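You operate a simulated robot arm through the tools that you are given. There is no shell and no other tool. Be economical: measure what you need, move in short steps, check, and stop when the job is done.

Carry out the task below with a simulated two-armed robot. There is one attempt and no reset: what you move stays moved.

TASK
Find the misfeed with a test stroke and cure it by the chart.
Fine: run the follower tight first; change only the control that the result points to; a second stroke must show ONE.

It is judged by the outcome, as a careful person would: the job done as asked, and still so three seconds after it is handed in. It fails if anything else is knocked over, pushed out of place, dropped, spilled or broken.

THE ROBOT
Two 7-joint arms with fingered hands on one trunk, on a base that drives. Base frame: it is fixed to the floor where the robot stands at the start and does not move with it; the origin is under the middle of the robot, x ahead of it, y to its left, z up; the surface under the hand at the start is at about z = 980. Readings come in mm, degrees, newtons and seconds.
The left shoulder is at the start at [33, 185, 1271], the right one opposite. With the tool pointing down near the work surface each hand reaches from about 100 to 800 mm from the robot's upright axis, wherever it stands, measured 20 degrees to its own side. Places, roughly: brass setting knob [400, 700, 1000]; follower slide [500, 0, 1000]; grey knob [400, -300, 1000]; long chute [500, 300, 1000]; regulator knob [400, -400, 1000]; test lever [400, 500, 1000]. Payload 4 kg a hand.
Tool frame (each hand has its own): the origin (TCP) lies between the finger pads and is the grasp point; the fingertips stand 26 mm ahead of it; z points along the fingers, y is the line along which they close. Largest opening 132 mm; the body of the gripper starts 73 mm behind the TCP. The gripper is a hand of 3 fingers: y runs from the thumb to the fingers, the wrist lies at [0, 0, -224] in the tool frame, and closing takes about 1.5 s.
Orientation is told as [roll, pitch, yaw] about the base's x, y, z axes, in that order, counted from this pose: with the fingers straight down and closing along the base's y, the tool's x points along the base's -x, its y along +y and its z along -z.

THE INTERFACE
- The arms move only by the tool arm_command. It takes "left_plan", "right_plan" or both (then of equal length, played together; a hand with none holds still); each is a list that holds one entry, the list of rows, each a list of 6 numbers: the shift along the base's x, y, z in mm, then the turn, a rotation vector about the base's x, y, z in degrees. In form: [[[tx, ty, tz, rx, ry, rz], ...]]. A call has 1 to 8 rows; each row is the pose to reach, as a shift and turn from the pose commanded when the call began. "left_gripper" and "right_gripper" are, for a hand that has rows, the closure in counts, from 0 (fully open) to 255 (shut), set as the call begins (left out, the last holds). Rows are played at 5 a second. More than 50 mm and 8.6 degrees between two rows, or a gripper value outside its range, and nothing of the call is played. A pose out of reach is approached as far as the arm can. The call stops where the force on the tool passes 40 N (or 10 N more than at its start, if that is more) or the arm is blocked; 0.2 s more then pass. The fingers move at their own pace (about 72 mm/s each) and stop on an object; they squeeze with about 28 N. The grip force told is the motor's: it shows also when the fingers shut on nothing. Time passes only in rows, and 0.2 s behind the last, so rows that repeat a pose let the fingers close. The reply holds the time, the measured pose of the TCP, the force on the tool along the base axes, the opening and the grip force, in the units named above and with some noise, with the torque about the TCP (base axes, N m) and any sound that the robot's microphone picked up.
- Cameras (640 x 400 px; columns grow to the right, rows downward): "scene" is now at [62.3, -37.9, 1459.2]; the picture's right is [-0.72, -0.69, 0.05], its down [-0.64, 0.63, -0.45] and it looks along [0.28, -0.36, -0.89] (base axes); focal length 214 px, centre (320, 200). "left" rides on the left gripper at [-62, 3, -92] in its tool frame; the picture's right is [-0.05, -1.00, 0.00], its down [0.83, -0.04, -0.56] and it looks along [0.55, -0.03, 0.83] (tool axes); focal length 230 px, centre (320, 200). "right" rides on the right gripper at [62, 3, -92] in its tool frame; the picture's right is [-0.05, 1.00, 0.00], its down [-0.83, -0.04, -0.56] and it looks along [-0.55, -0.03, 0.83] (tool axes); focal length 230 px, centre (320, 200). There is no depth. A picture from a camera that has moved, and an enlarged one, comes with that camera's place and axes in the base frame and with its lens. The place of the scene camera against the robot may be out by one fixed shift of up to 18 mm in any direction.
- snapshot(camera): a new picture of that camera. The clock stands still meanwhile.
- slide_trunk(by): slides the trunk up (or, below 0, down) by that many mm; the arms and the scene camera ride with it, the base frame stays. It gives what a move gives, with no picture.
- steer(legs): drives the robot by 1 to 6 legs, each [ahead, left, turn to the left] in mm, mm and degrees, along the robot's own axes; the way and the turn of a leg run together, so that a leg with both is an arc; at most 1500 mm and 180 degrees a leg. The arms and the cameras ride along, it lands a little off, and it stops where it bumps. It gives what a move gives.
- hand_shape(shape, hand): the hand has 3 fingers and takes this shape, open, in about a second: jaw (thumb against the fingers, like two jaws); tri (thumb and two fingers); tip (a fingertip pinch); poke (one finger out to press); point (the index stretched); flat (the hand flat); cup (the hand cupped); fist (a fist). The gripper value then closes the fingers along that shape, each until it touches; the sizes above hold for jaw. It gives what a move gives, with no picture.
- aim_head(pan, tilt): turns the head with the scene camera to pan (to the left, within 86 degrees either way) and tilt (down, from -29 to 69), counted from straight ahead of the robot. It gives what a move gives.
- close_up(camera, box): a new picture of the part [left, top, right, bottom] of that camera's present view, enlarged. The clock stands still meanwhile.
- hand_in(): hands the job in; it is judged then, once.

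Go step by step. Nothing tells you exact positions but the pictures and the camera data: compare them with the known pose of the tool, close in by small moves and look again before you grip or let go. The budget is 120 turns and 88 pictures, counting those below and the enlarged ones. Unless the task says otherwise, let go and move clear before handing in, and close with one line.

The tools are called as name(argument=value, ...) on one line, values as JSON. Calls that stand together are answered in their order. arm_command: Moves the arms, as the interface text tells. Its arguments: {"type":"object","properties":{"left_plan":{"type":"array"},"left_gripper":{"type":"number"},"right_plan":{"type":"array"},"right_gripper":{"type":"number"}},"required":[]} The other tools are called the same way: slide_trunk (by) slides the trunk up or down; hand_shape (shape, hand) gives the hand a shape; steer (legs) drives the base; aim_head (pan, tilt) turns the head that bears the scene camera; snapshot (camera) takes a picture; close_up (camera, box) takes an enlarged picture of a part of a camera's view; hand_in () hands the job in.

At the start:

```text
t: 0.0
left_tcp_pos: [473.3, 378.3, 1328.9]
left_tool_rot: [0.1, 0.0, 0.2]
left_wrist_force: [0.1, 0.2, 0.1]
left_wrist_torque: [0.0, 0.0, 0.01]
left_finger_gap: 131.9
left_grip_force: 0.1
left_shape: jaw
right_tcp_pos: [484.5, -63.4, 1362.5]
right_tool_rot: [0.0, -0.1, 0.0]
right_wrist_force: [0.0, 0.1, 0.7]
right_wrist_torque: [0.0, 0.0, -0.02]
right_finger_gap: 131.9
right_grip_force: 0.1
right_shape: jaw
trunk travel left (down, up): [-300.0, 162.0]
robot x, y, heading: [-4.2, 0.3, 0.2]
head pan, tilt: [-46.0, 60.4]
```

scene: 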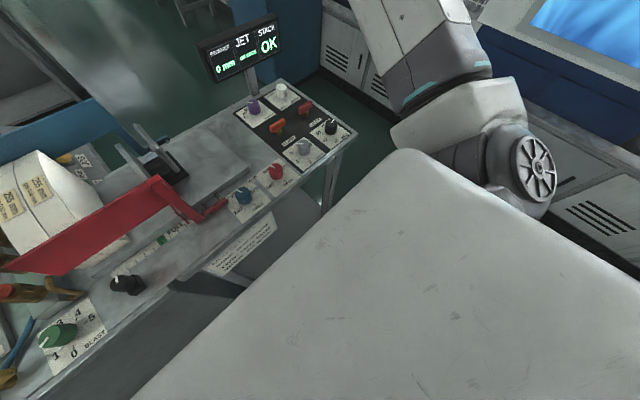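
right: 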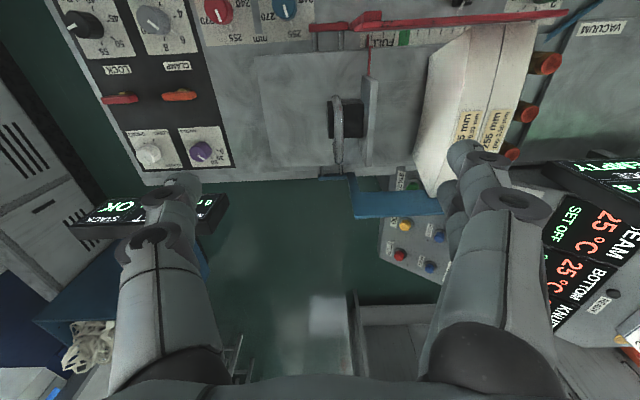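
left: 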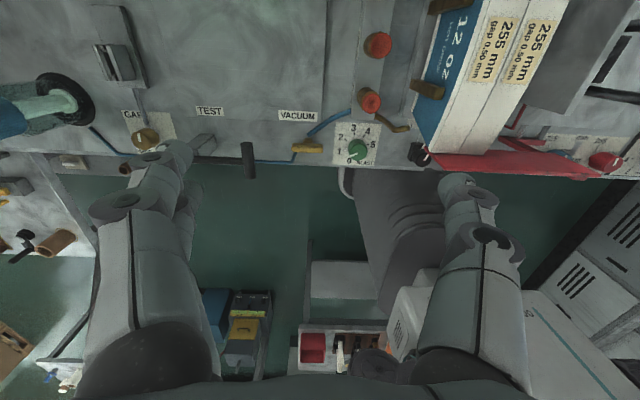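

I see a feeder machine with a panel of knobs, a display, a stack, a red arm, a chart below the front edge. I'll look around with the head first.

aim_head(pan=0, tilt=50)

snapshot(camera="scene")

aim_head(pan=50, tilt=45)

snapshot(camera="scene")

aim_head(pan=-35, tilt=45)

snapshot(camera="scene")

```text
t: 1.1
left_tcp_pos: [473.2, 378.5, 1328.1]
left_tool_rot: [0.0, 0.1, 0.1]
left_wrist_force: [-0.2, 0.1, 0.6]
left_wrist_torque: [0.0, 0.0, 0.03]
left_finger_gap: 131.8
left_grip_force: 0.0
left_shape: jaw
right_tcp_pos: [485.0, -63.0, 1362.2]
right_tool_rot: [0.1, -0.1, -0.1]
right_wrist_force: [0.4, 0.8, 0.4]
right_wrist_torque: [-0.02, -0.03, 0.0]
right_finger_gap: 131.9
right_grip_force: 0.1
right_shape: jaw
trunk travel left (down, up): [-300.0, 162.0]
robot x, y, heading: [-2.2, 0.4, -0.2]
head pan, tilt: [0.0, 50.0]
```

```text
84 pictures are left
camera scene: at [94.2, 9.6, 1470.0], right [0.0, -1.0, 0.0], down [-0.81, 0.0, -0.59], along [0.59, 0.0, -0.81], focal length 214 px, centre (320, 200)
```

scene: 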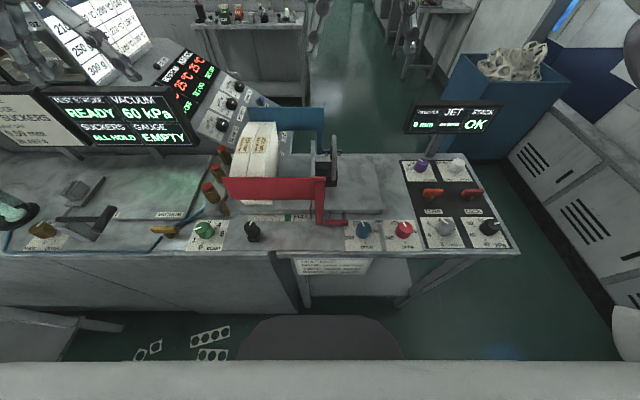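

```text
t: 2.3
left_tcp_pos: [474.7, 379.3, 1328.3]
left_tool_rot: [0.0, 0.0, 0.0]
left_wrist_force: [0.2, -0.4, 0.3]
left_wrist_torque: [-0.03, -0.03, -0.02]
left_finger_gap: 131.8
left_grip_force: 0.1
left_shape: jaw
right_tcp_pos: [485.0, -61.7, 1361.3]
right_tool_rot: [0.0, -0.1, 0.0]
right_wrist_force: [-0.5, 0.5, 0.8]
right_wrist_torque: [-0.03, 0.0, 0.0]
right_finger_gap: 131.7
right_grip_force: 0.1
right_shape: jaw
trunk travel left (down, up): [-300.0, 162.0]
robot x, y, heading: [5.7, 2.7, 0.0]
head pan, tilt: [50.0, 45.0]
```

```text
83 pictures are left
camera scene: at [70.0, 71.9, 1478.6], right [0.76, -0.64, -0.05], down [-0.5, -0.54, -0.67], along [0.41, 0.54, -0.74], focal length 214 px, centre (320, 200)
```

scene: 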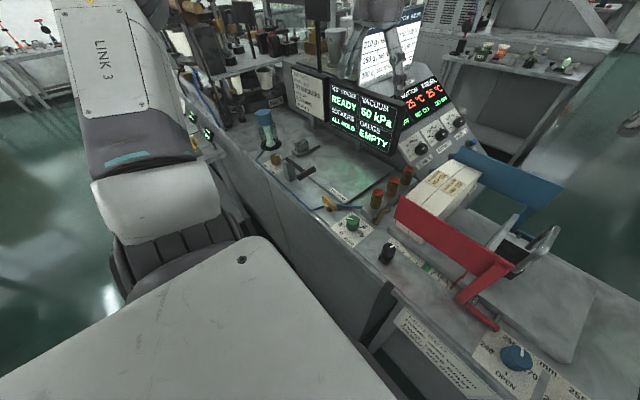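

```text
t: 3.9
left_tcp_pos: [473.3, 378.8, 1327.3]
left_tool_rot: [0.0, -0.1, 0.1]
left_wrist_force: [0.1, -0.1, -0.4]
left_wrist_torque: [-0.02, -0.01, 0.0]
left_finger_gap: 131.7
left_grip_force: 0.1
left_shape: jaw
right_tcp_pos: [485.0, -63.3, 1361.7]
right_tool_rot: [0.0, -0.1, -0.1]
right_wrist_force: [0.7, -1.1, 0.1]
right_wrist_torque: [-0.03, -0.02, -0.02]
right_finger_gap: 132.1
right_grip_force: 0.1
right_shape: jaw
trunk travel left (down, up): [-300.0, 162.0]
robot x, y, heading: [-4.5, -0.1, -0.2]
head pan, tilt: [-35.0, 45.0]
```

```text
82 pictures are left
camera scene: at [84.3, -36.9, 1477.7], right [-0.57, -0.82, 0.04], down [-0.63, 0.41, -0.67], along [0.53, -0.41, -0.75], focal length 214 px, centre (320, 200)
```

scene: 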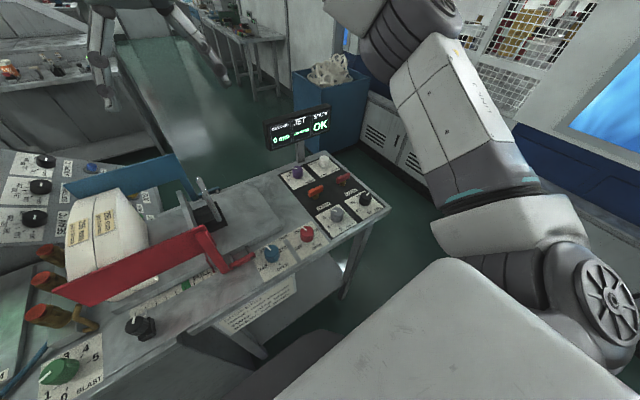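

The machine has a vacuum/suckers display, a chart card next to it, a label under the bench edge, and several knobs. I'll read the labels close up.

aim_head(pan=0, tilt=45)

close_up(camera="scene", box=[280, 220, 400, 295])

close_up(camera="scene", box=[330, 160, 530, 285])

close_up(camera="scene", box=[0, 80, 280, 255])

aim_head(pan=30, tilt=40)

snapshot(camera="scene")

```text
t: 4.9
left_tcp_pos: [473.3, 377.8, 1327.8]
left_tool_rot: [0.0, -0.1, 0.1]
left_wrist_force: [0.5, -0.9, 0.2]
left_wrist_torque: [0.0, -0.03, -0.01]
left_finger_gap: 132.0
left_grip_force: 0.1
left_shape: jaw
right_tcp_pos: [484.7, -63.6, 1361.1]
right_tool_rot: [-0.1, 0.0, -0.1]
right_wrist_force: [0.7, 0.1, 0.2]
right_wrist_torque: [0.0, -0.01, -0.03]
right_finger_gap: 131.9
right_grip_force: 0.1
right_shape: jaw
trunk travel left (down, up): [-300.0, 162.0]
robot x, y, heading: [-1.7, -0.5, -0.0]
head pan, tilt: [0.0, 45.0]
```

```text
5.33 times, centred on (340, 258) of scene
camera zoom: at [98.9, 9.6, 1476.7], right [0.0, -1.0, 0.0], down [-0.75, 0.0, -0.66], along [0.66, 0.0, -0.75], focal length 1144 px, centre (213, -107)
```

zoom: 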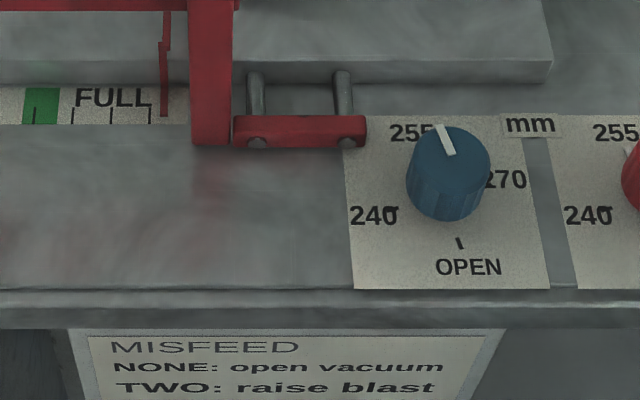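

```text
3.20 times, centred on (430, 222) of scene
camera zoom: at [98.9, 9.6, 1476.7], right [0.0, -1.0, 0.0], down [-0.75, 0.0, -0.66], along [0.66, 0.0, -0.75], focal length 686 px, centre (-32, 128)
```

zoom: 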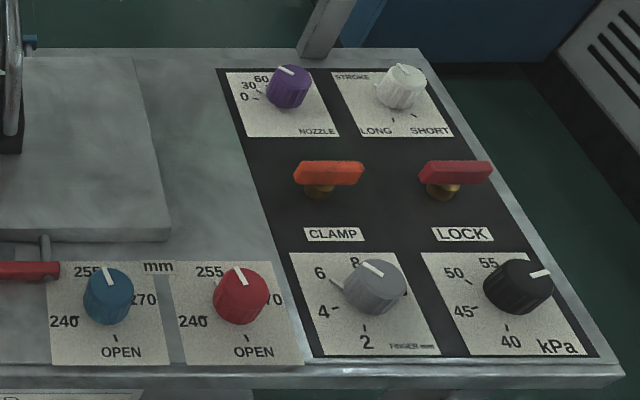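

```text
2.29 times, centred on (140, 168) of scene
camera zoom: at [98.9, 9.6, 1476.7], right [0.0, -1.0, 0.0], down [-0.75, 0.0, -0.66], along [0.66, 0.0, -0.75], focal length 490 px, centre (731, 274)
```

zoom: 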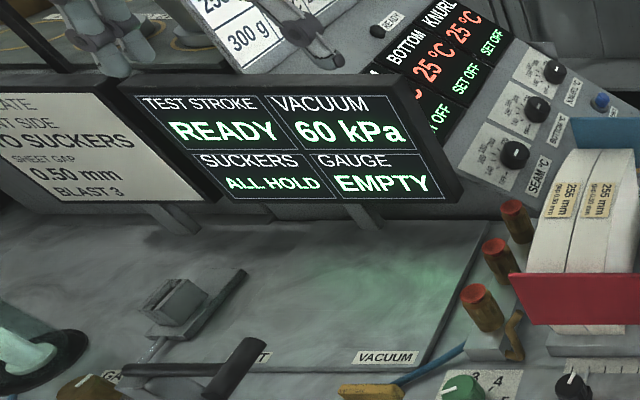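

```text
t: 5.9
left_tcp_pos: [473.5, 378.2, 1326.6]
left_tool_rot: [0.0, -0.1, 0.1]
left_wrist_force: [-0.7, -0.4, 0.1]
left_wrist_torque: [-0.02, -0.01, -0.02]
left_finger_gap: 131.9
left_grip_force: 0.1
left_shape: jaw
right_tcp_pos: [485.2, -62.4, 1362.4]
right_tool_rot: [-0.1, 0.0, 0.0]
right_wrist_force: [-0.4, -0.7, -0.5]
right_wrist_torque: [-0.01, -0.01, -0.02]
right_finger_gap: 131.8
right_grip_force: 0.1
right_shape: jaw
trunk travel left (down, up): [-300.0, 162.0]
robot x, y, heading: [1.2, -1.8, -0.4]
head pan, tilt: [30.0, 40.0]
```

```text
78 pictures are left
camera scene: at [91.8, 52.1, 1484.4], right [0.5, -0.87, -0.03], down [-0.61, -0.32, -0.73], along [0.62, 0.38, -0.69], focal length 214 px, centre (320, 200)
```

scene: 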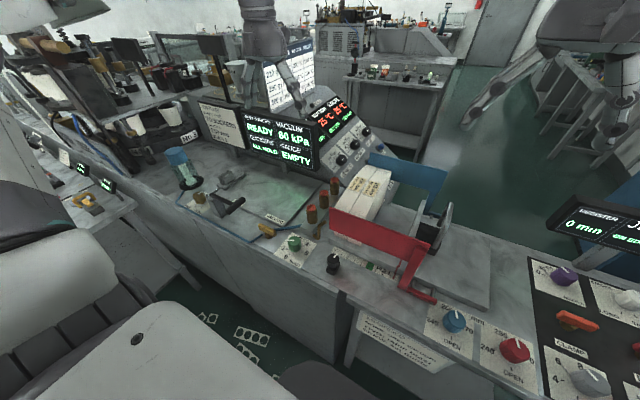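

close_up(camera="scene", box=[170, 90, 330, 190])

close_up(camera="scene", box=[330, 300, 490, 400])

close_up(camera="scene", box=[165, 180, 485, 380])

```text
4.00 times, centred on (250, 140) of scene
camera zoom: at [91.8, 52.1, 1484.4], right [0.5, -0.87, -0.03], down [-0.61, -0.32, -0.73], along [0.62, 0.38, -0.69], focal length 858 px, centre (600, 440)
```

zoom: 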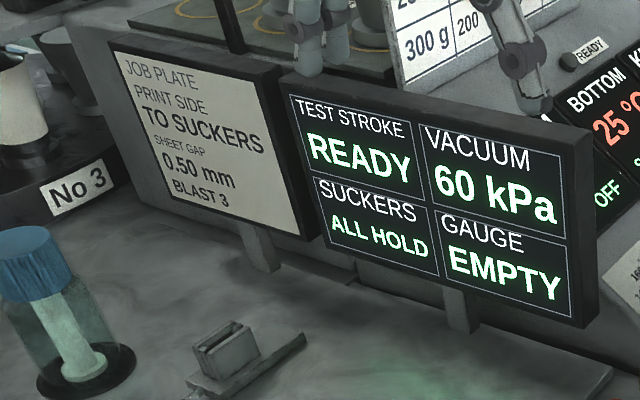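

```text
4.00 times, centred on (410, 350) of scene
camera zoom: at [91.8, 52.1, 1484.4], right [0.5, -0.87, -0.03], down [-0.61, -0.32, -0.73], along [0.62, 0.38, -0.69], focal length 858 px, centre (-40, -400)
```

zoom: 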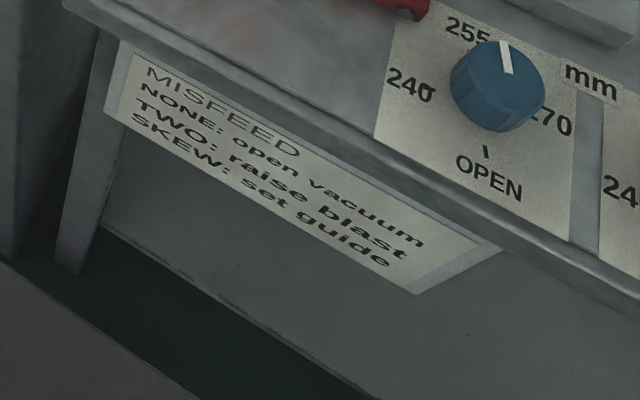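

```text
2.00 times, centred on (325, 280) of scene
camera zoom: at [91.8, 52.1, 1484.4], right [0.5, -0.87, -0.03], down [-0.61, -0.32, -0.73], along [0.62, 0.38, -0.69], focal length 429 px, centre (310, 40)
```

zoom: 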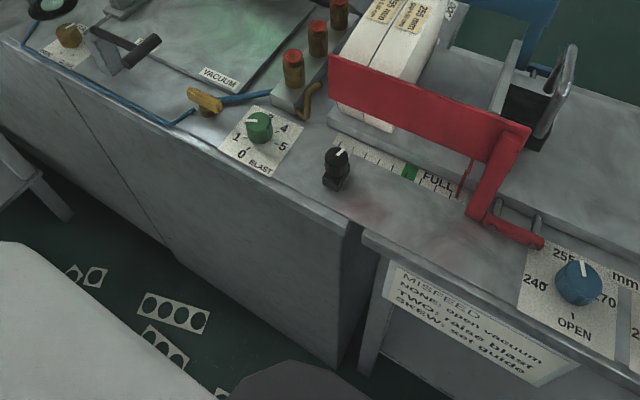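

Chart: NONE → open vacuum, TWO → raise blast, SKEW → set guide. Now I examine the follower, the scale and the lever closer.

close_up(camera="right", box=[240, 0, 560, 200])

close_up(camera="left", box=[80, 80, 400, 280])

aim_head(pan=0, tilt=45)

close_up(camera="scene", box=[220, 90, 380, 190])

```text
2.00 times, centred on (400, 100) of right
camera zoom: at [423.7, -59.9, 1453.9], right [0.05, 1.0, 0.0], down [0.83, -0.04, 0.56], along [0.55, -0.03, -0.83], focal length 460 px, centre (160, 400)
```

zoom: 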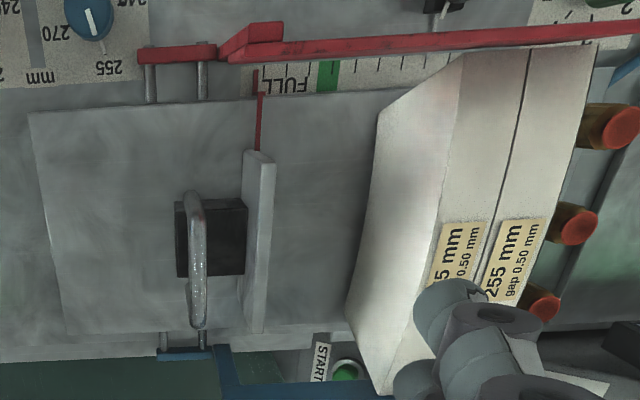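

```text
2.00 times, centred on (240, 180) of left
camera zoom: at [535.2, 382.6, 1420.8], right [0.05, -1.0, 0.0], down [-0.83, -0.04, 0.56], along [-0.55, -0.03, -0.83], focal length 460 px, centre (480, 240)
```

zoom: 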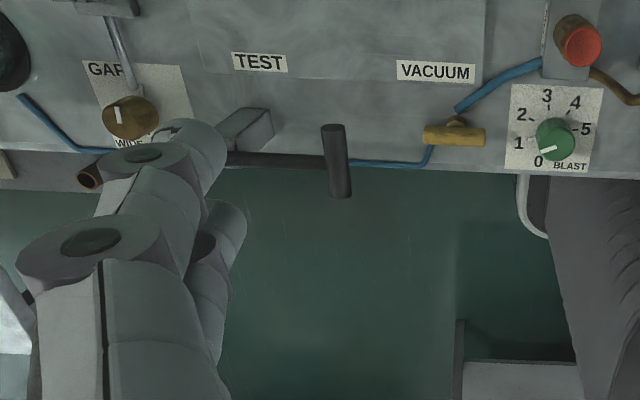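

```text
t: 6.8
left_tcp_pos: [472.3, 380.6, 1328.4]
left_tool_rot: [0.0, 0.0, 0.1]
left_wrist_force: [-0.2, 0.3, 0.7]
left_wrist_torque: [-0.02, -0.01, 0.01]
left_finger_gap: 131.7
left_grip_force: 0.0
left_shape: jaw
right_tcp_pos: [484.8, -62.5, 1362.7]
right_tool_rot: [0.0, -0.1, 0.0]
right_wrist_force: [0.0, 0.0, -0.7]
right_wrist_torque: [0.01, 0.01, -0.05]
right_finger_gap: 132.0
right_grip_force: 0.1
right_shape: jaw
trunk travel left (down, up): [-300.0, 162.0]
robot x, y, heading: [-2.2, -0.0, -0.0]
head pan, tilt: [0.0, 45.0]
```

```text
4.00 times, centred on (300, 140) of scene
camera zoom: at [98.9, 9.8, 1476.7], right [0.0, -1.0, 0.0], down [-0.75, 0.0, -0.66], along [0.66, 0.0, -0.75], focal length 858 px, centre (400, 440)
```

zoom: 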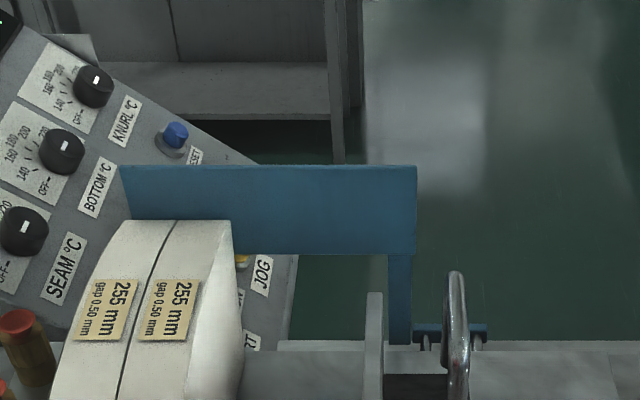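

Follower handle is a loop near [537,-33,~1100], lying along x; the plate is ~50 mm to its +y side. I lower the right hand above it, partly closed.

arm_command(right_plan=[[[25, 15, -30, 0, 0, 0], [50, 28, -60, 0, 0, 0], [50, 28, -95, 0, 0, 0], [50, 28, -130, 0, 0, 0], [50, 28, -130, 0, 0, 0]]], right_gripper=150)

snapshot(camera="right")

snapshot(camera="scene")

```text
t: 8.0
left_tcp_pos: [472.7, 379.2, 1328.9]
left_tool_rot: [0.0, 0.1, 0.0]
left_wrist_force: [-0.1, 0.1, 0.7]
left_wrist_torque: [0.0, -0.03, 0.02]
left_finger_gap: 131.9
left_grip_force: 0.1
left_shape: jaw
right_tcp_pos: [532.3, -35.4, 1230.8]
right_tool_rot: [0.0, 0.0, 0.0]
right_wrist_force: [-0.5, 0.2, 0.0]
right_wrist_torque: [-0.02, 0.01, 0.01]
right_finger_gap: 54.8
right_grip_force: 0.0
right_shape: jaw
trunk travel left (down, up): [-300.0, 162.0]
robot x, y, heading: [0.6, 1.3, -0.1]
head pan, tilt: [0.0, 45.0]
```

```text
71 pictures are left
camera right: at [471.5, -32.6, 1323.9], right [0.05, 1.0, 0.0], down [0.83, -0.04, 0.56], along [0.55, -0.03, -0.83], focal length 230 px, centre (320, 200)
```

right: 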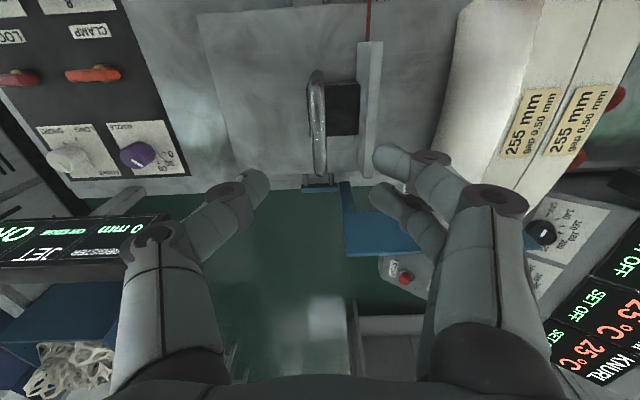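

```text
70 pictures are left
camera scene: at [98.9, 10.4, 1476.7], right [0.0, -1.0, 0.0], down [-0.75, 0.0, -0.66], along [0.66, 0.0, -0.75], focal length 214 px, centre (320, 200)
```

scene: 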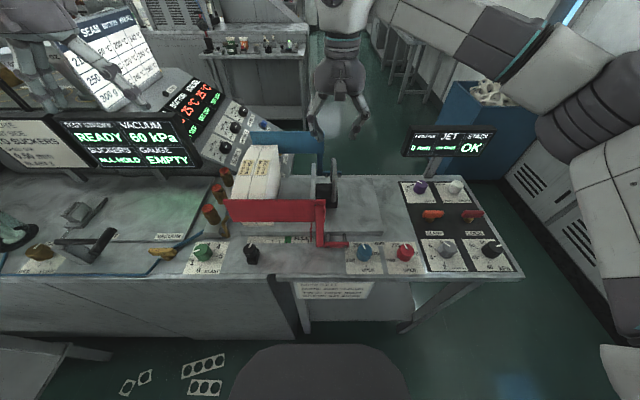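

Handle centred near [542,-36]; hand is lined up. Descending to z≈1095.

arm_command(right_plan=[[[5, 0, -40, 0, 0, 0], [8, 0, -75, 0, 0, 0], [8, 0, -105, 0, 0, 0], [8, 0, -105, 0, 0, 0]]])

snapshot(camera="right")

close_up(camera="scene", box=[220, 90, 420, 215])

```text
t: 9.0
left_tcp_pos: [473.9, 379.0, 1328.6]
left_tool_rot: [0.0, 0.0, 0.1]
left_wrist_force: [1.3, 0.4, -0.1]
left_wrist_torque: [-0.01, 0.03, 0.03]
left_finger_gap: 131.9
left_grip_force: 0.0
left_shape: jaw
right_tcp_pos: [541.4, -34.7, 1127.4]
right_tool_rot: [0.0, 0.0, -0.1]
right_wrist_force: [0.1, 0.0, -0.1]
right_wrist_torque: [0.02, -0.01, -0.03]
right_finger_gap: 54.8
right_grip_force: 0.1
right_shape: jaw
trunk travel left (down, up): [-300.0, 162.0]
robot x, y, heading: [0.9, 1.5, -0.0]
head pan, tilt: [0.0, 45.0]
```

```text
69 pictures are left
camera right: at [480.5, -33.0, 1219.0], right [0.05, 1.0, 0.0], down [0.83, -0.04, 0.55], along [0.55, -0.03, -0.83], focal length 230 px, centre (320, 200)
```

right: 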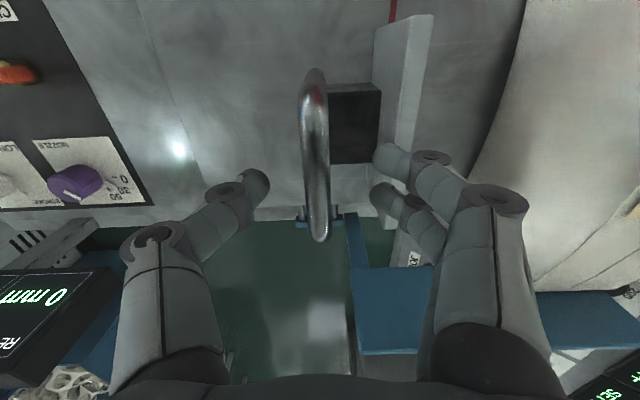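

```text
3.20 times, centred on (320, 152) of scene
camera zoom: at [99.2, 9.9, 1476.7], right [0.0, -1.0, 0.0], down [-0.75, 0.0, -0.66], along [0.66, 0.0, -0.75], focal length 686 px, centre (320, 352)
```

zoom: 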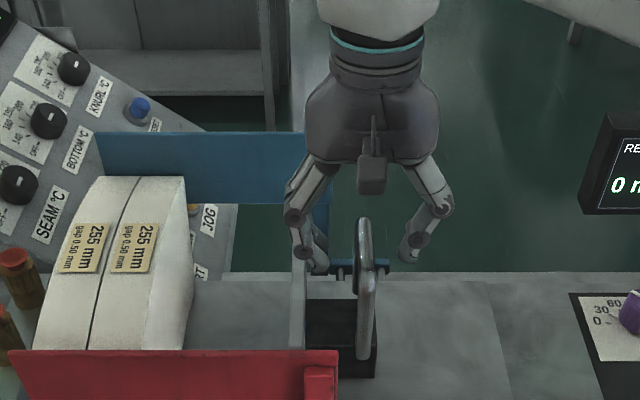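

Handle top ≈1113, plate about 35–40 mm off it, so I narrow the opening before descending the last 30 mm.

arm_command(right_plan=[[[-4, -2, 0, 0, 0, 0], [-4, -2, 0, 0, 0, 0], [-4, -2, 0, 0, 0, 0], [-4, -2, -12, 0, 0, 0], [-4, -2, -24, 0, 0, 0], [-4, -2, -34, 0, 0, 0]]], right_gripper=190)

snapshot(camera="right")

close_up(camera="scene", box=[240, 110, 400, 210])

```text
t: 10.4
left_tcp_pos: [473.6, 379.1, 1329.1]
left_tool_rot: [0.0, -0.1, 0.1]
left_wrist_force: [-0.5, 0.2, 0.7]
left_wrist_torque: [-0.02, 0.01, 0.0]
left_finger_gap: 131.9
left_grip_force: 0.1
left_shape: jaw
right_tcp_pos: [539.6, -35.9, 1091.9]
right_tool_rot: [0.0, 0.1, 0.0]
right_wrist_force: [0.3, -0.4, -0.3]
right_wrist_torque: [-0.02, 0.0, 0.01]
right_finger_gap: 34.1
right_grip_force: 0.0
right_shape: jaw
trunk travel left (down, up): [-300.0, 162.0]
robot x, y, heading: [1.8, -0.5, -0.1]
head pan, tilt: [0.0, 45.0]
```

```text
67 pictures are left
camera right: at [477.5, -34.1, 1184.4], right [0.05, 1.0, 0.0], down [0.83, -0.04, 0.56], along [0.55, -0.03, -0.83], focal length 230 px, centre (320, 200)
```

right: 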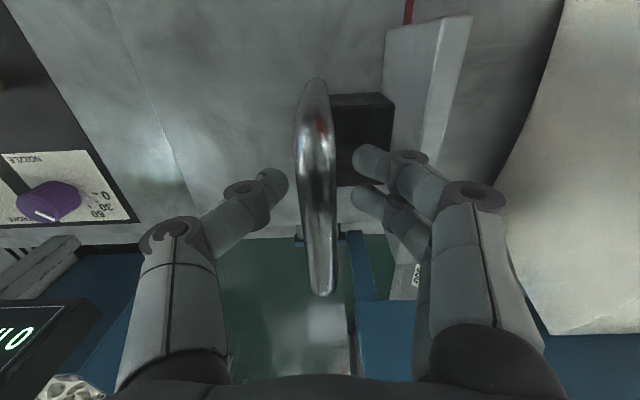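

```text
4.00 times, centred on (320, 160) of scene
camera zoom: at [99.0, 9.6, 1476.6], right [0.0, -1.0, 0.0], down [-0.75, 0.0, -0.66], along [0.66, 0.0, -0.75], focal length 858 px, centre (320, 360)
```

zoom: 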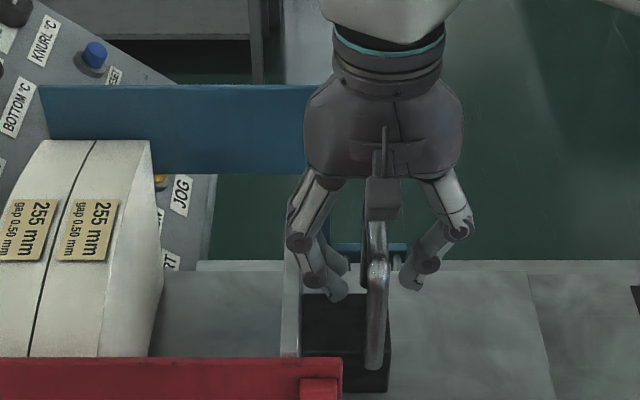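

Fingers straddle the handle. I grip it and start sliding toward the stack (+y).

arm_command(right_plan=[[[0, 0, 0, 0, 0, 0], [0, 0, 0, 0, 0, 0], [0, 0, 0, 0, 0, 0], [0, 8, 0, 0, 0, 0], [0, 16, 0, 0, 0, 0], [0, 24, 0, 0, 0, 0], [0, 32, 0, 0, 0, 0]]], right_gripper=255)

snapshot(camera="scene")

```text
t: 12.0
left_tcp_pos: [473.3, 378.6, 1328.0]
left_tool_rot: [0.0, 0.0, 0.1]
left_wrist_force: [0.4, -0.6, 0.3]
left_wrist_torque: [0.02, 0.02, -0.01]
left_finger_gap: 132.0
left_grip_force: 0.1
left_shape: jaw
right_tcp_pos: [541.3, -4.7, 1092.2]
right_tool_rot: [0.1, 0.1, 0.0]
right_wrist_force: [-1.6, -3.4, -1.1]
right_wrist_torque: [0.11, -0.03, -0.02]
right_finger_gap: 0.0
right_grip_force: 28.3
right_shape: jaw
trunk travel left (down, up): [-300.0, 162.0]
robot x, y, heading: [-0.9, 0.5, -0.1]
head pan, tilt: [0.0, 45.0]
```

```text
65 pictures are left
camera scene: at [99.0, 9.3, 1476.6], right [0.0, -1.0, 0.0], down [-0.75, 0.0, -0.66], along [0.66, 0.0, -0.75], focal length 214 px, centre (320, 200)
```

scene: 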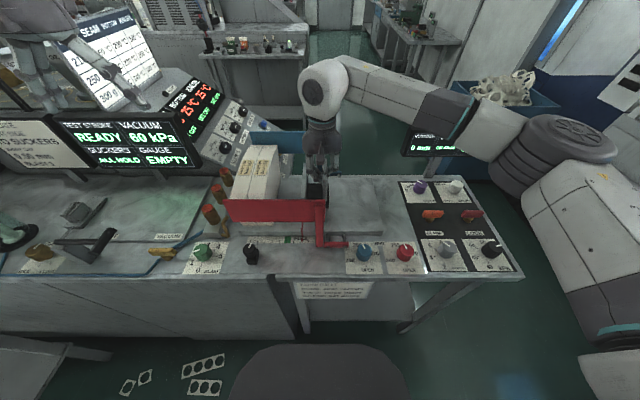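

snapshot(camera="right")

close_up(camera="scene", box=[220, 120, 400, 255])

```text
64 pictures are left
camera right: at [478.2, -2.5, 1184.2], right [0.05, 1.0, 0.0], down [0.83, -0.04, 0.55], along [0.55, -0.03, -0.83], focal length 230 px, centre (320, 200)
```

right: 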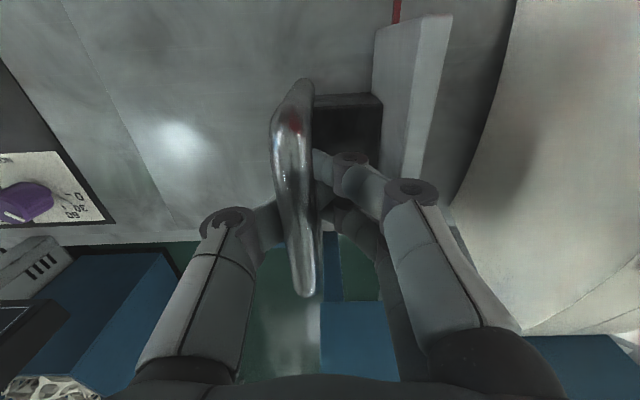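

```text
2.96 times, centred on (310, 188) of scene
camera zoom: at [99.0, 9.3, 1476.6], right [0.0, -1.0, 0.0], down [-0.75, 0.0, -0.66], along [0.66, 0.0, -0.75], focal length 636 px, centre (350, 237)
```

zoom: 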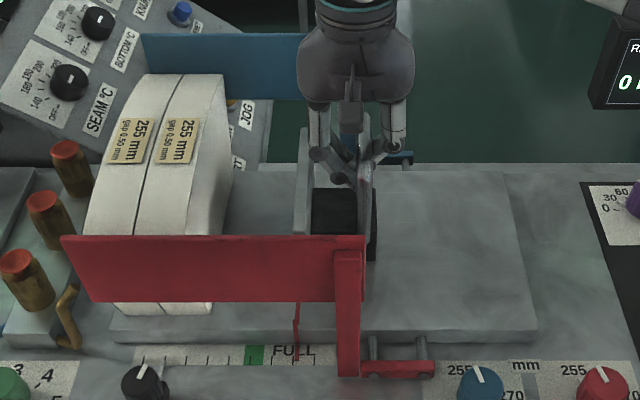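

The follower slides with the hand (pointer moved along the scale). I continue gently toward the stack.

arm_command(right_plan=[[[0, 5, 0, 0, 0, 0], [0, 10, 0, 0, 0, 0], [0, 15, 0, 0, 0, 0], [0, 20, 0, 0, 0, 0], [0, 25, 0, 0, 0, 0], [0, 30, 0, 0, 0, 0], [0, 35, 0, 0, 0, 0]]])

close_up(camera="scene", box=[50, 100, 370, 300])

```text
t: 13.6
left_tcp_pos: [472.9, 377.6, 1329.4]
left_tool_rot: [0.0, 0.0, 0.0]
left_wrist_force: [-0.5, -0.2, 0.5]
left_wrist_torque: [0.05, -0.01, -0.05]
left_finger_gap: 131.9
left_grip_force: 0.0
left_shape: jaw
right_tcp_pos: [539.3, 29.9, 1093.1]
right_tool_rot: [-0.1, -0.1, 0.0]
right_wrist_force: [0.2, -4.4, -3.7]
right_wrist_torque: [0.12, 0.01, -0.04]
right_finger_gap: 0.0
right_grip_force: 28.1
right_shape: jaw
trunk travel left (down, up): [-300.0, 162.0]
robot x, y, heading: [1.5, 4.0, 0.0]
head pan, tilt: [0.0, 45.0]
```

```text
2.00 times, centred on (210, 200) of scene
camera zoom: at [99.1, 9.3, 1476.6], right [0.0, -1.0, 0.0], down [-0.75, 0.0, -0.66], along [0.66, 0.0, -0.75], focal length 429 px, centre (540, 200)
```

zoom: 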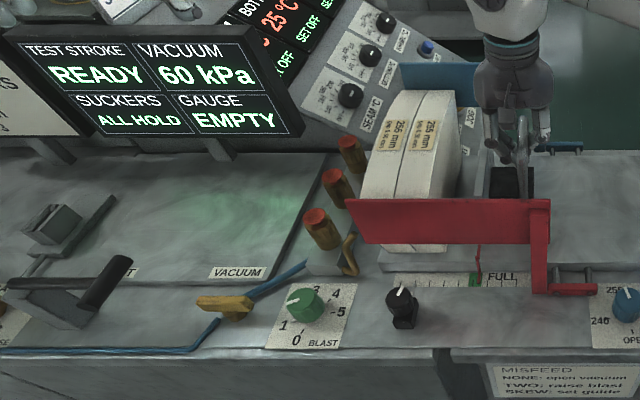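

close_up(camera="scene", box=[220, 150, 340, 260])

close_up(camera="right", box=[240, 0, 560, 240])

```text
3.64 times, centred on (280, 205) of scene
camera zoom: at [99.1, 9.3, 1476.6], right [0.0, -1.0, 0.0], down [-0.75, 0.0, -0.66], along [0.66, 0.0, -0.75], focal length 780 px, centre (466, 182)
```

zoom: 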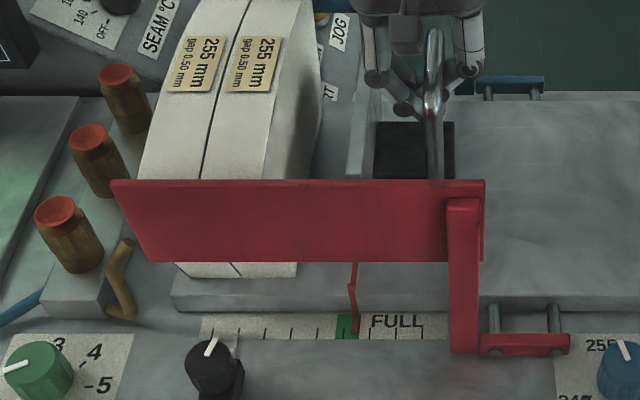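

```text
1.67 times, centred on (400, 120) of right
camera zoom: at [477.9, 32.7, 1184.7], right [0.05, 1.0, 0.0], down [0.83, -0.04, 0.56], along [0.55, -0.03, -0.83], focal length 384 px, centre (187, 333)
```

zoom: 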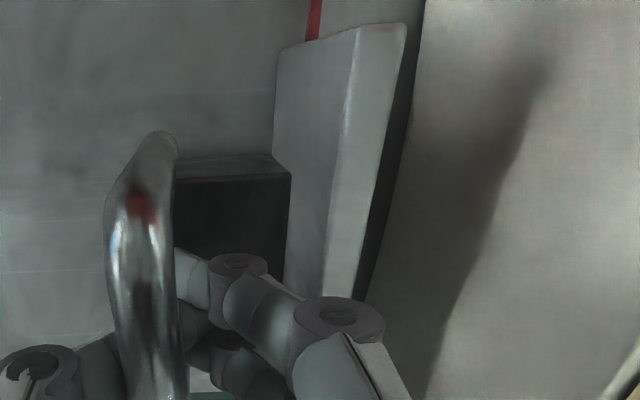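

Pointer is entering the green mark, but there's still a dark gap between plate and stack. I keep going in small steps watching the force.

arm_command(right_plan=[[[0, 2, 0, 0, 0, 0], [0, 4, 0, 0, 0, 0], [0, 6, 0, 0, 0, 0], [0, 8, 0, 0, 0, 0], [0, 10, 0, 0, 0, 0]]])

close_up(camera="scene", box=[80, 110, 340, 260])

```text
t: 14.8
left_tcp_pos: [474.1, 378.0, 1328.3]
left_tool_rot: [0.1, 0.0, 0.1]
left_wrist_force: [0.9, -0.3, -0.2]
left_wrist_torque: [0.0, -0.02, 0.01]
left_finger_gap: 131.8
left_grip_force: 0.0
left_shape: jaw
right_tcp_pos: [539.7, 38.6, 1093.1]
right_tool_rot: [0.0, 0.0, 0.0]
right_wrist_force: [-1.3, -3.8, -4.4]
right_wrist_torque: [0.11, -0.03, -0.01]
right_finger_gap: 0.0
right_grip_force: 27.3
right_shape: jaw
trunk travel left (down, up): [-300.0, 162.0]
robot x, y, heading: [1.3, 3.1, -0.2]
head pan, tilt: [0.0, 45.0]
```

```text
2.46 times, centred on (210, 185) of scene
camera zoom: at [99.3, 9.2, 1476.6], right [0.0, -1.0, 0.0], down [-0.75, 0.0, -0.66], along [0.66, 0.0, -0.75], focal length 528 px, centre (591, 237)
```

zoom: 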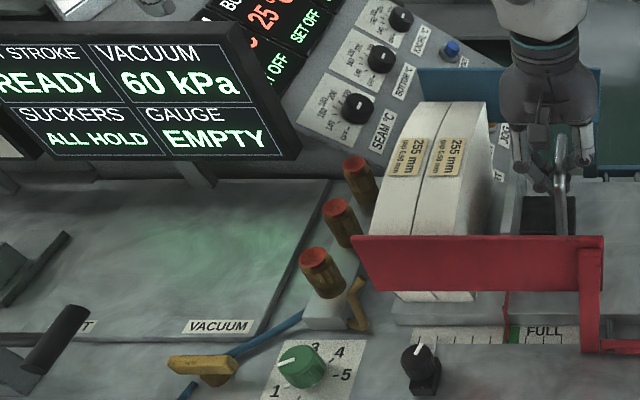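

arm_command(right_plan=[[[0, 2, 0, 0, 0, 0], [0, 4, 0, 0, 0, 0], [0, 6, 0, 0, 0, 0], [0, 8, 0, 0, 0, 0], [0, 8, 0, 0, 0, 0]]])

close_up(camera="scene", box=[220, 150, 340, 260])

close_up(camera="right", box=[240, 0, 560, 240])

```text
t: 16.0
left_tcp_pos: [474.4, 378.4, 1328.6]
left_tool_rot: [0.0, 0.0, 0.2]
left_wrist_force: [0.2, 0.4, -1.2]
left_wrist_torque: [0.0, -0.04, 0.02]
left_finger_gap: 132.0
left_grip_force: 0.2
left_shape: jaw
right_tcp_pos: [538.0, 49.2, 1093.2]
right_tool_rot: [0.0, 0.0, 0.1]
right_wrist_force: [1.7, -3.7, -4.7]
right_wrist_torque: [0.08, 0.04, 0.04]
right_finger_gap: 0.0
right_grip_force: 27.5
right_shape: jaw
trunk travel left (down, up): [-300.0, 162.0]
robot x, y, heading: [-1.5, -1.3, 0.2]
head pan, tilt: [0.0, 45.0]
```

```text
3.64 times, centred on (280, 205) of scene
camera zoom: at [99.5, 9.0, 1476.6], right [0.0, -1.0, 0.0], down [-0.75, 0.0, -0.66], along [0.66, 0.0, -0.75], focal length 780 px, centre (466, 182)
```

zoom: 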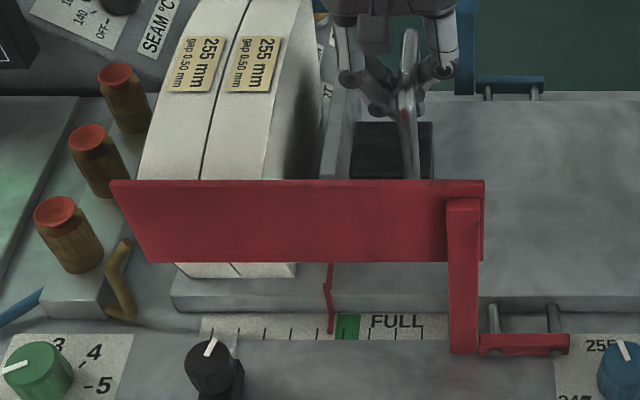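

```text
1.67 times, centred on (400, 120) of right
camera zoom: at [477.7, 50.5, 1184.8], right [0.05, 1.0, 0.0], down [0.83, -0.04, 0.55], along [0.55, -0.03, -0.83], focal length 384 px, centre (187, 333)
```

zoom: 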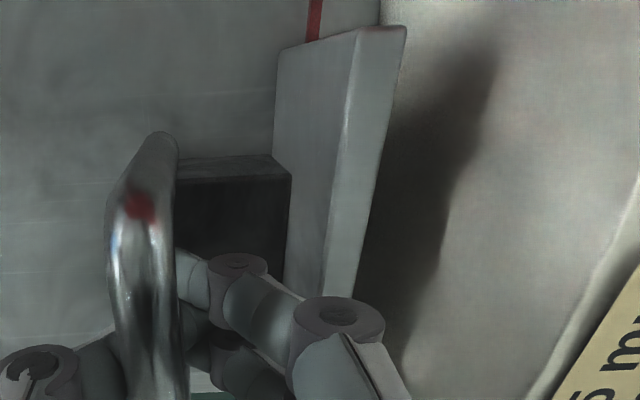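

arm_command(right_plan=[[[0, 2, 0, 0, 0, 0], [0, 4, 0, 0, 0, 0], [0, 6, 0, 0, 0, 0], [0, 8, 0, 0, 0, 0], [0, 10, 0, 0, 0, 0], [0, 12, 0, 0, 0, 0], [0, 12, 0, 0, 0, 0]]])

close_up(camera="scene", box=[80, 100, 340, 260])

close_up(camera="right", box=[240, 0, 560, 240])

```text
t: 17.6
left_tcp_pos: [473.3, 378.4, 1327.6]
left_tool_rot: [-0.1, 0.1, 0.1]
left_wrist_force: [0.7, -1.1, 0.7]
left_wrist_torque: [-0.04, -0.02, 0.0]
left_finger_gap: 131.8
left_grip_force: 0.0
left_shape: jaw
right_tcp_pos: [539.1, 61.0, 1092.9]
right_tool_rot: [-0.1, 0.1, 0.0]
right_wrist_force: [-1.4, -3.3, -4.5]
right_wrist_torque: [0.11, -0.01, 0.0]
right_finger_gap: 0.0
right_grip_force: 28.1
right_shape: jaw
trunk travel left (down, up): [-300.0, 162.0]
robot x, y, heading: [0.4, 0.3, 0.3]
head pan, tilt: [0.0, 45.0]
```

```text
2.46 times, centred on (210, 180) of scene
camera zoom: at [99.2, 9.1, 1476.6], right [0.0, -1.0, 0.0], down [-0.75, 0.0, -0.66], along [0.66, 0.0, -0.75], focal length 528 px, centre (591, 249)
```

zoom: 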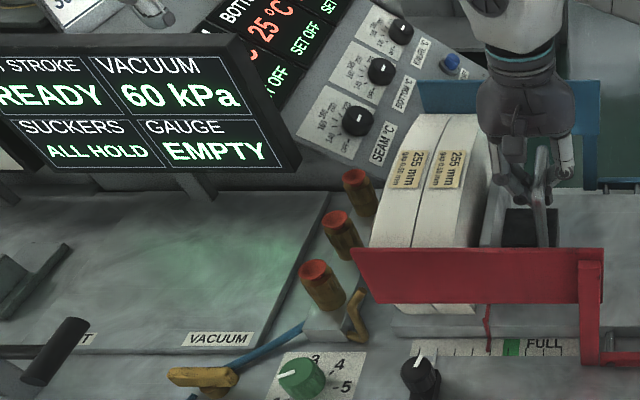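

```text
1.67 times, centred on (400, 120) of right
camera zoom: at [478.0, 63.1, 1184.7], right [0.05, 1.0, 0.0], down [0.83, -0.04, 0.55], along [0.55, -0.03, -0.83], focal length 384 px, centre (187, 333)
```

zoom: 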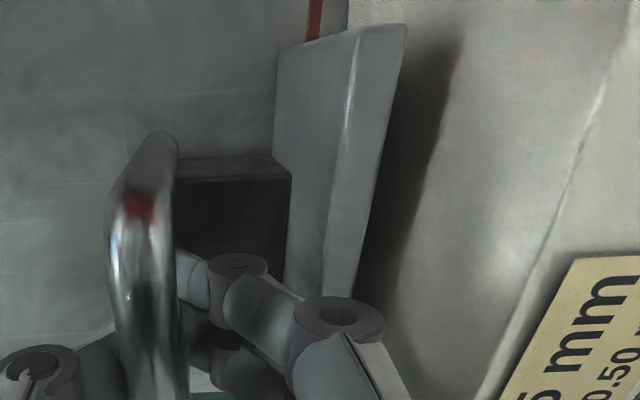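

arm_command(right_plan=[[[0, 2, 0, 0, 0, 0], [0, 4, 0, 0, 0, 0], [0, 6, 0, 0, 0, 0], [0, 8, 0, 0, 0, 0], [0, 10, 0, 0, 0, 0], [0, 10, 0, 0, 0, 0]]])

close_up(camera="scene", box=[220, 130, 340, 260])

close_up(camera="right", box=[240, 0, 560, 240])

```text
t: 19.0
left_tcp_pos: [474.3, 377.6, 1327.7]
left_tool_rot: [0.0, -0.1, 0.1]
left_wrist_force: [1.3, 0.7, 0.7]
left_wrist_torque: [0.03, 0.01, 0.01]
left_finger_gap: 131.8
left_grip_force: 0.1
left_shape: jaw
right_tcp_pos: [538.9, 69.5, 1093.3]
right_tool_rot: [0.1, 0.0, 0.0]
right_wrist_force: [-0.7, -3.6, -5.8]
right_wrist_torque: [0.11, 0.01, -0.03]
right_finger_gap: 0.0
right_grip_force: 27.9
right_shape: jaw
trunk travel left (down, up): [-300.0, 162.0]
robot x, y, heading: [2.0, -1.0, -0.2]
head pan, tilt: [0.0, 45.0]
```

```text
3.08 times, centred on (280, 195) of scene
camera zoom: at [99.5, 9.1, 1476.6], right [0.0, -1.0, 0.0], down [-0.75, 0.0, -0.66], along [0.66, 0.0, -0.75], focal length 660 px, centre (443, 215)
```

zoom: 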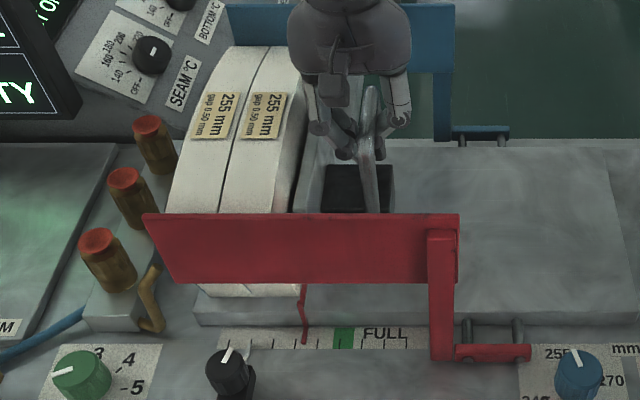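

```text
1.67 times, centred on (400, 120) of right
camera zoom: at [478.0, 72.6, 1185.0], right [0.05, 1.0, 0.0], down [0.83, -0.04, 0.55], along [0.55, -0.03, -0.83], focal length 384 px, centre (187, 333)
```

zoom: 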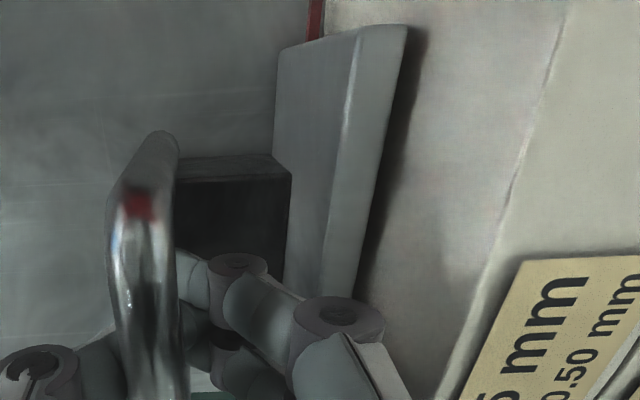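

Just a few millimetres left to the stack. Continue until contact.

arm_command(right_plan=[[[0, 2, 0, 0, 0, 0], [0, 4, 0, 0, 0, 0], [0, 6, 0, 0, 0, 0], [0, 8, 0, 0, 0, 0], [0, 8, 0, 0, 0, 0]]])

close_up(camera="scene", box=[80, 110, 340, 260])

```text
t: 20.2
left_tcp_pos: [475.1, 378.2, 1328.0]
left_tool_rot: [0.0, 0.0, 0.0]
left_wrist_force: [0.8, 0.0, 0.9]
left_wrist_torque: [-0.04, 0.0, 0.01]
left_finger_gap: 132.0
left_grip_force: 0.0
left_shape: jaw
right_tcp_pos: [538.9, 77.8, 1092.2]
right_tool_rot: [-0.1, -0.1, -0.1]
right_wrist_force: [1.4, -6.0, -4.2]
right_wrist_torque: [0.13, 0.0, 0.0]
right_finger_gap: 0.0
right_grip_force: 27.7
right_shape: jaw
trunk travel left (down, up): [-300.0, 162.0]
robot x, y, heading: [1.1, -2.2, -0.0]
head pan, tilt: [0.0, 45.0]
```

```text
2.46 times, centred on (210, 185) of scene
camera zoom: at [99.7, 8.6, 1476.6], right [0.0, -1.0, 0.0], down [-0.75, 0.0, -0.66], along [0.66, 0.0, -0.75], focal length 528 px, centre (591, 237)
```

zoom: 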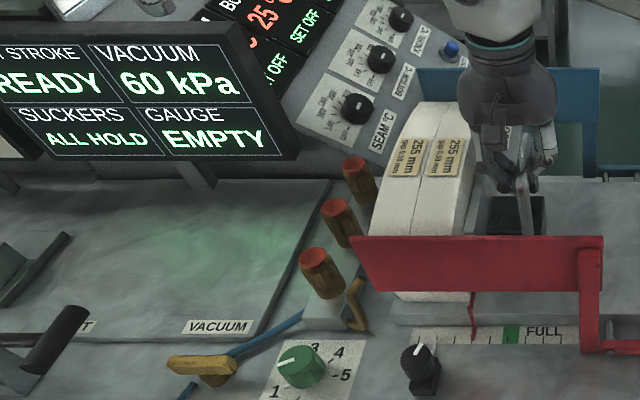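

Force is beginning to rise (−6 N): contact. A few more millimetres to bring it tight.

arm_command(right_plan=[[[0, 1, 0, 0, 0, 0], [0, 2, 0, 0, 0, 0], [0, 3, 0, 0, 0, 0], [0, 3, 0, 0, 0, 0]]])

close_up(camera="right", box=[240, 0, 560, 240])

```text
t: 21.2
left_tcp_pos: [473.1, 377.0, 1328.7]
left_tool_rot: [0.0, 0.0, 0.0]
left_wrist_force: [0.9, -0.1, -0.2]
left_wrist_torque: [0.02, 0.04, 0.01]
left_finger_gap: 131.9
left_grip_force: 0.0
left_shape: jaw
right_tcp_pos: [539.2, 78.5, 1092.9]
right_tool_rot: [0.0, 0.0, 0.0]
right_wrist_force: [-1.2, -12.6, -4.7]
right_wrist_torque: [0.29, 0.02, 0.0]
right_finger_gap: 0.1
right_grip_force: 27.7
right_shape: jaw
trunk travel left (down, up): [-300.0, 162.0]
robot x, y, heading: [-0.9, 0.2, -0.1]
head pan, tilt: [0.0, 45.0]
```

```text
1.67 times, centred on (400, 120) of right
camera zoom: at [477.8, 81.6, 1184.6], right [0.05, 1.0, 0.0], down [0.83, -0.04, 0.55], along [0.55, -0.03, -0.83], focal length 384 px, centre (187, 333)
```

zoom: 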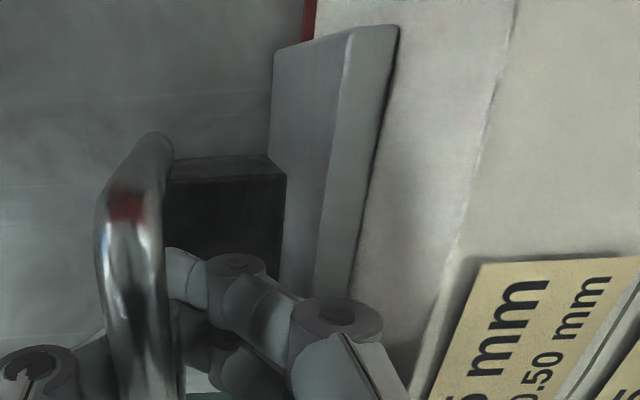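

The plate has stalled against the stack at 12.6 N: tight. I ease off, open to the earlier 34 mm, and lift straight out.

arm_command(right_plan=[[[0, -2, 0, 0, 0, 0], [0, -2, 0, 0, 0, 0], [0, -2, 0, 0, 0, 0], [0, -2, 15, 0, 0, 0], [0, -2, 30, 0, 0, 0], [0, -2, 60, 0, 0, 0], [0, -2, 100, 0, 0, 0], [0, -2, 140, 0, 0, 0]]], right_gripper=190)

snapshot(camera="right")

snapshot(camera="scene")

```text
t: 23.0
left_tcp_pos: [472.3, 379.2, 1328.5]
left_tool_rot: [0.0, -0.1, 0.2]
left_wrist_force: [0.1, 0.1, 0.2]
left_wrist_torque: [0.03, -0.02, 0.0]
left_finger_gap: 132.1
left_grip_force: 0.0
left_shape: jaw
right_tcp_pos: [538.8, 80.0, 1231.9]
right_tool_rot: [0.0, 0.1, -0.1]
right_wrist_force: [0.4, -0.4, 0.1]
right_wrist_torque: [0.01, 0.01, 0.0]
right_finger_gap: 33.5
right_grip_force: 0.1
right_shape: jaw
trunk travel left (down, up): [-300.0, 162.0]
robot x, y, heading: [1.6, -3.5, -0.4]
head pan, tilt: [0.0, 45.0]
```

```text
50 pictures are left
camera right: at [478.0, 83.0, 1325.2], right [0.05, 1.0, 0.0], down [0.83, -0.04, 0.55], along [0.55, -0.03, -0.83], focal length 230 px, centre (320, 200)
```

right: 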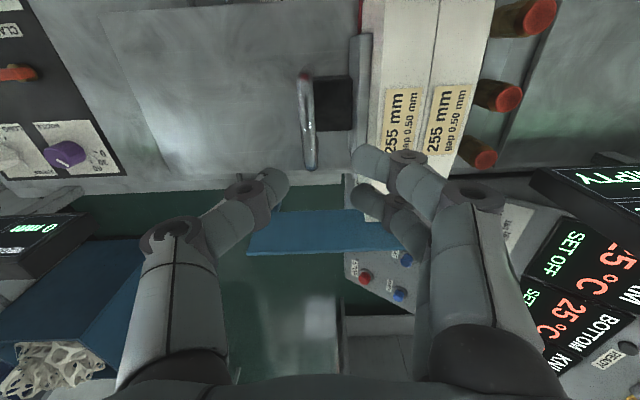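

```text
49 pictures are left
camera scene: at [98.1, 9.9, 1476.8], right [0.0, -1.0, 0.0], down [-0.75, 0.0, -0.66], along [0.66, 0.0, -0.75], focal length 214 px, centre (320, 200)
```

scene: 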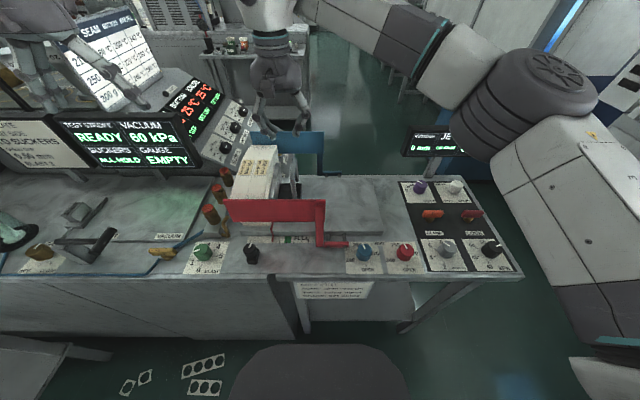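

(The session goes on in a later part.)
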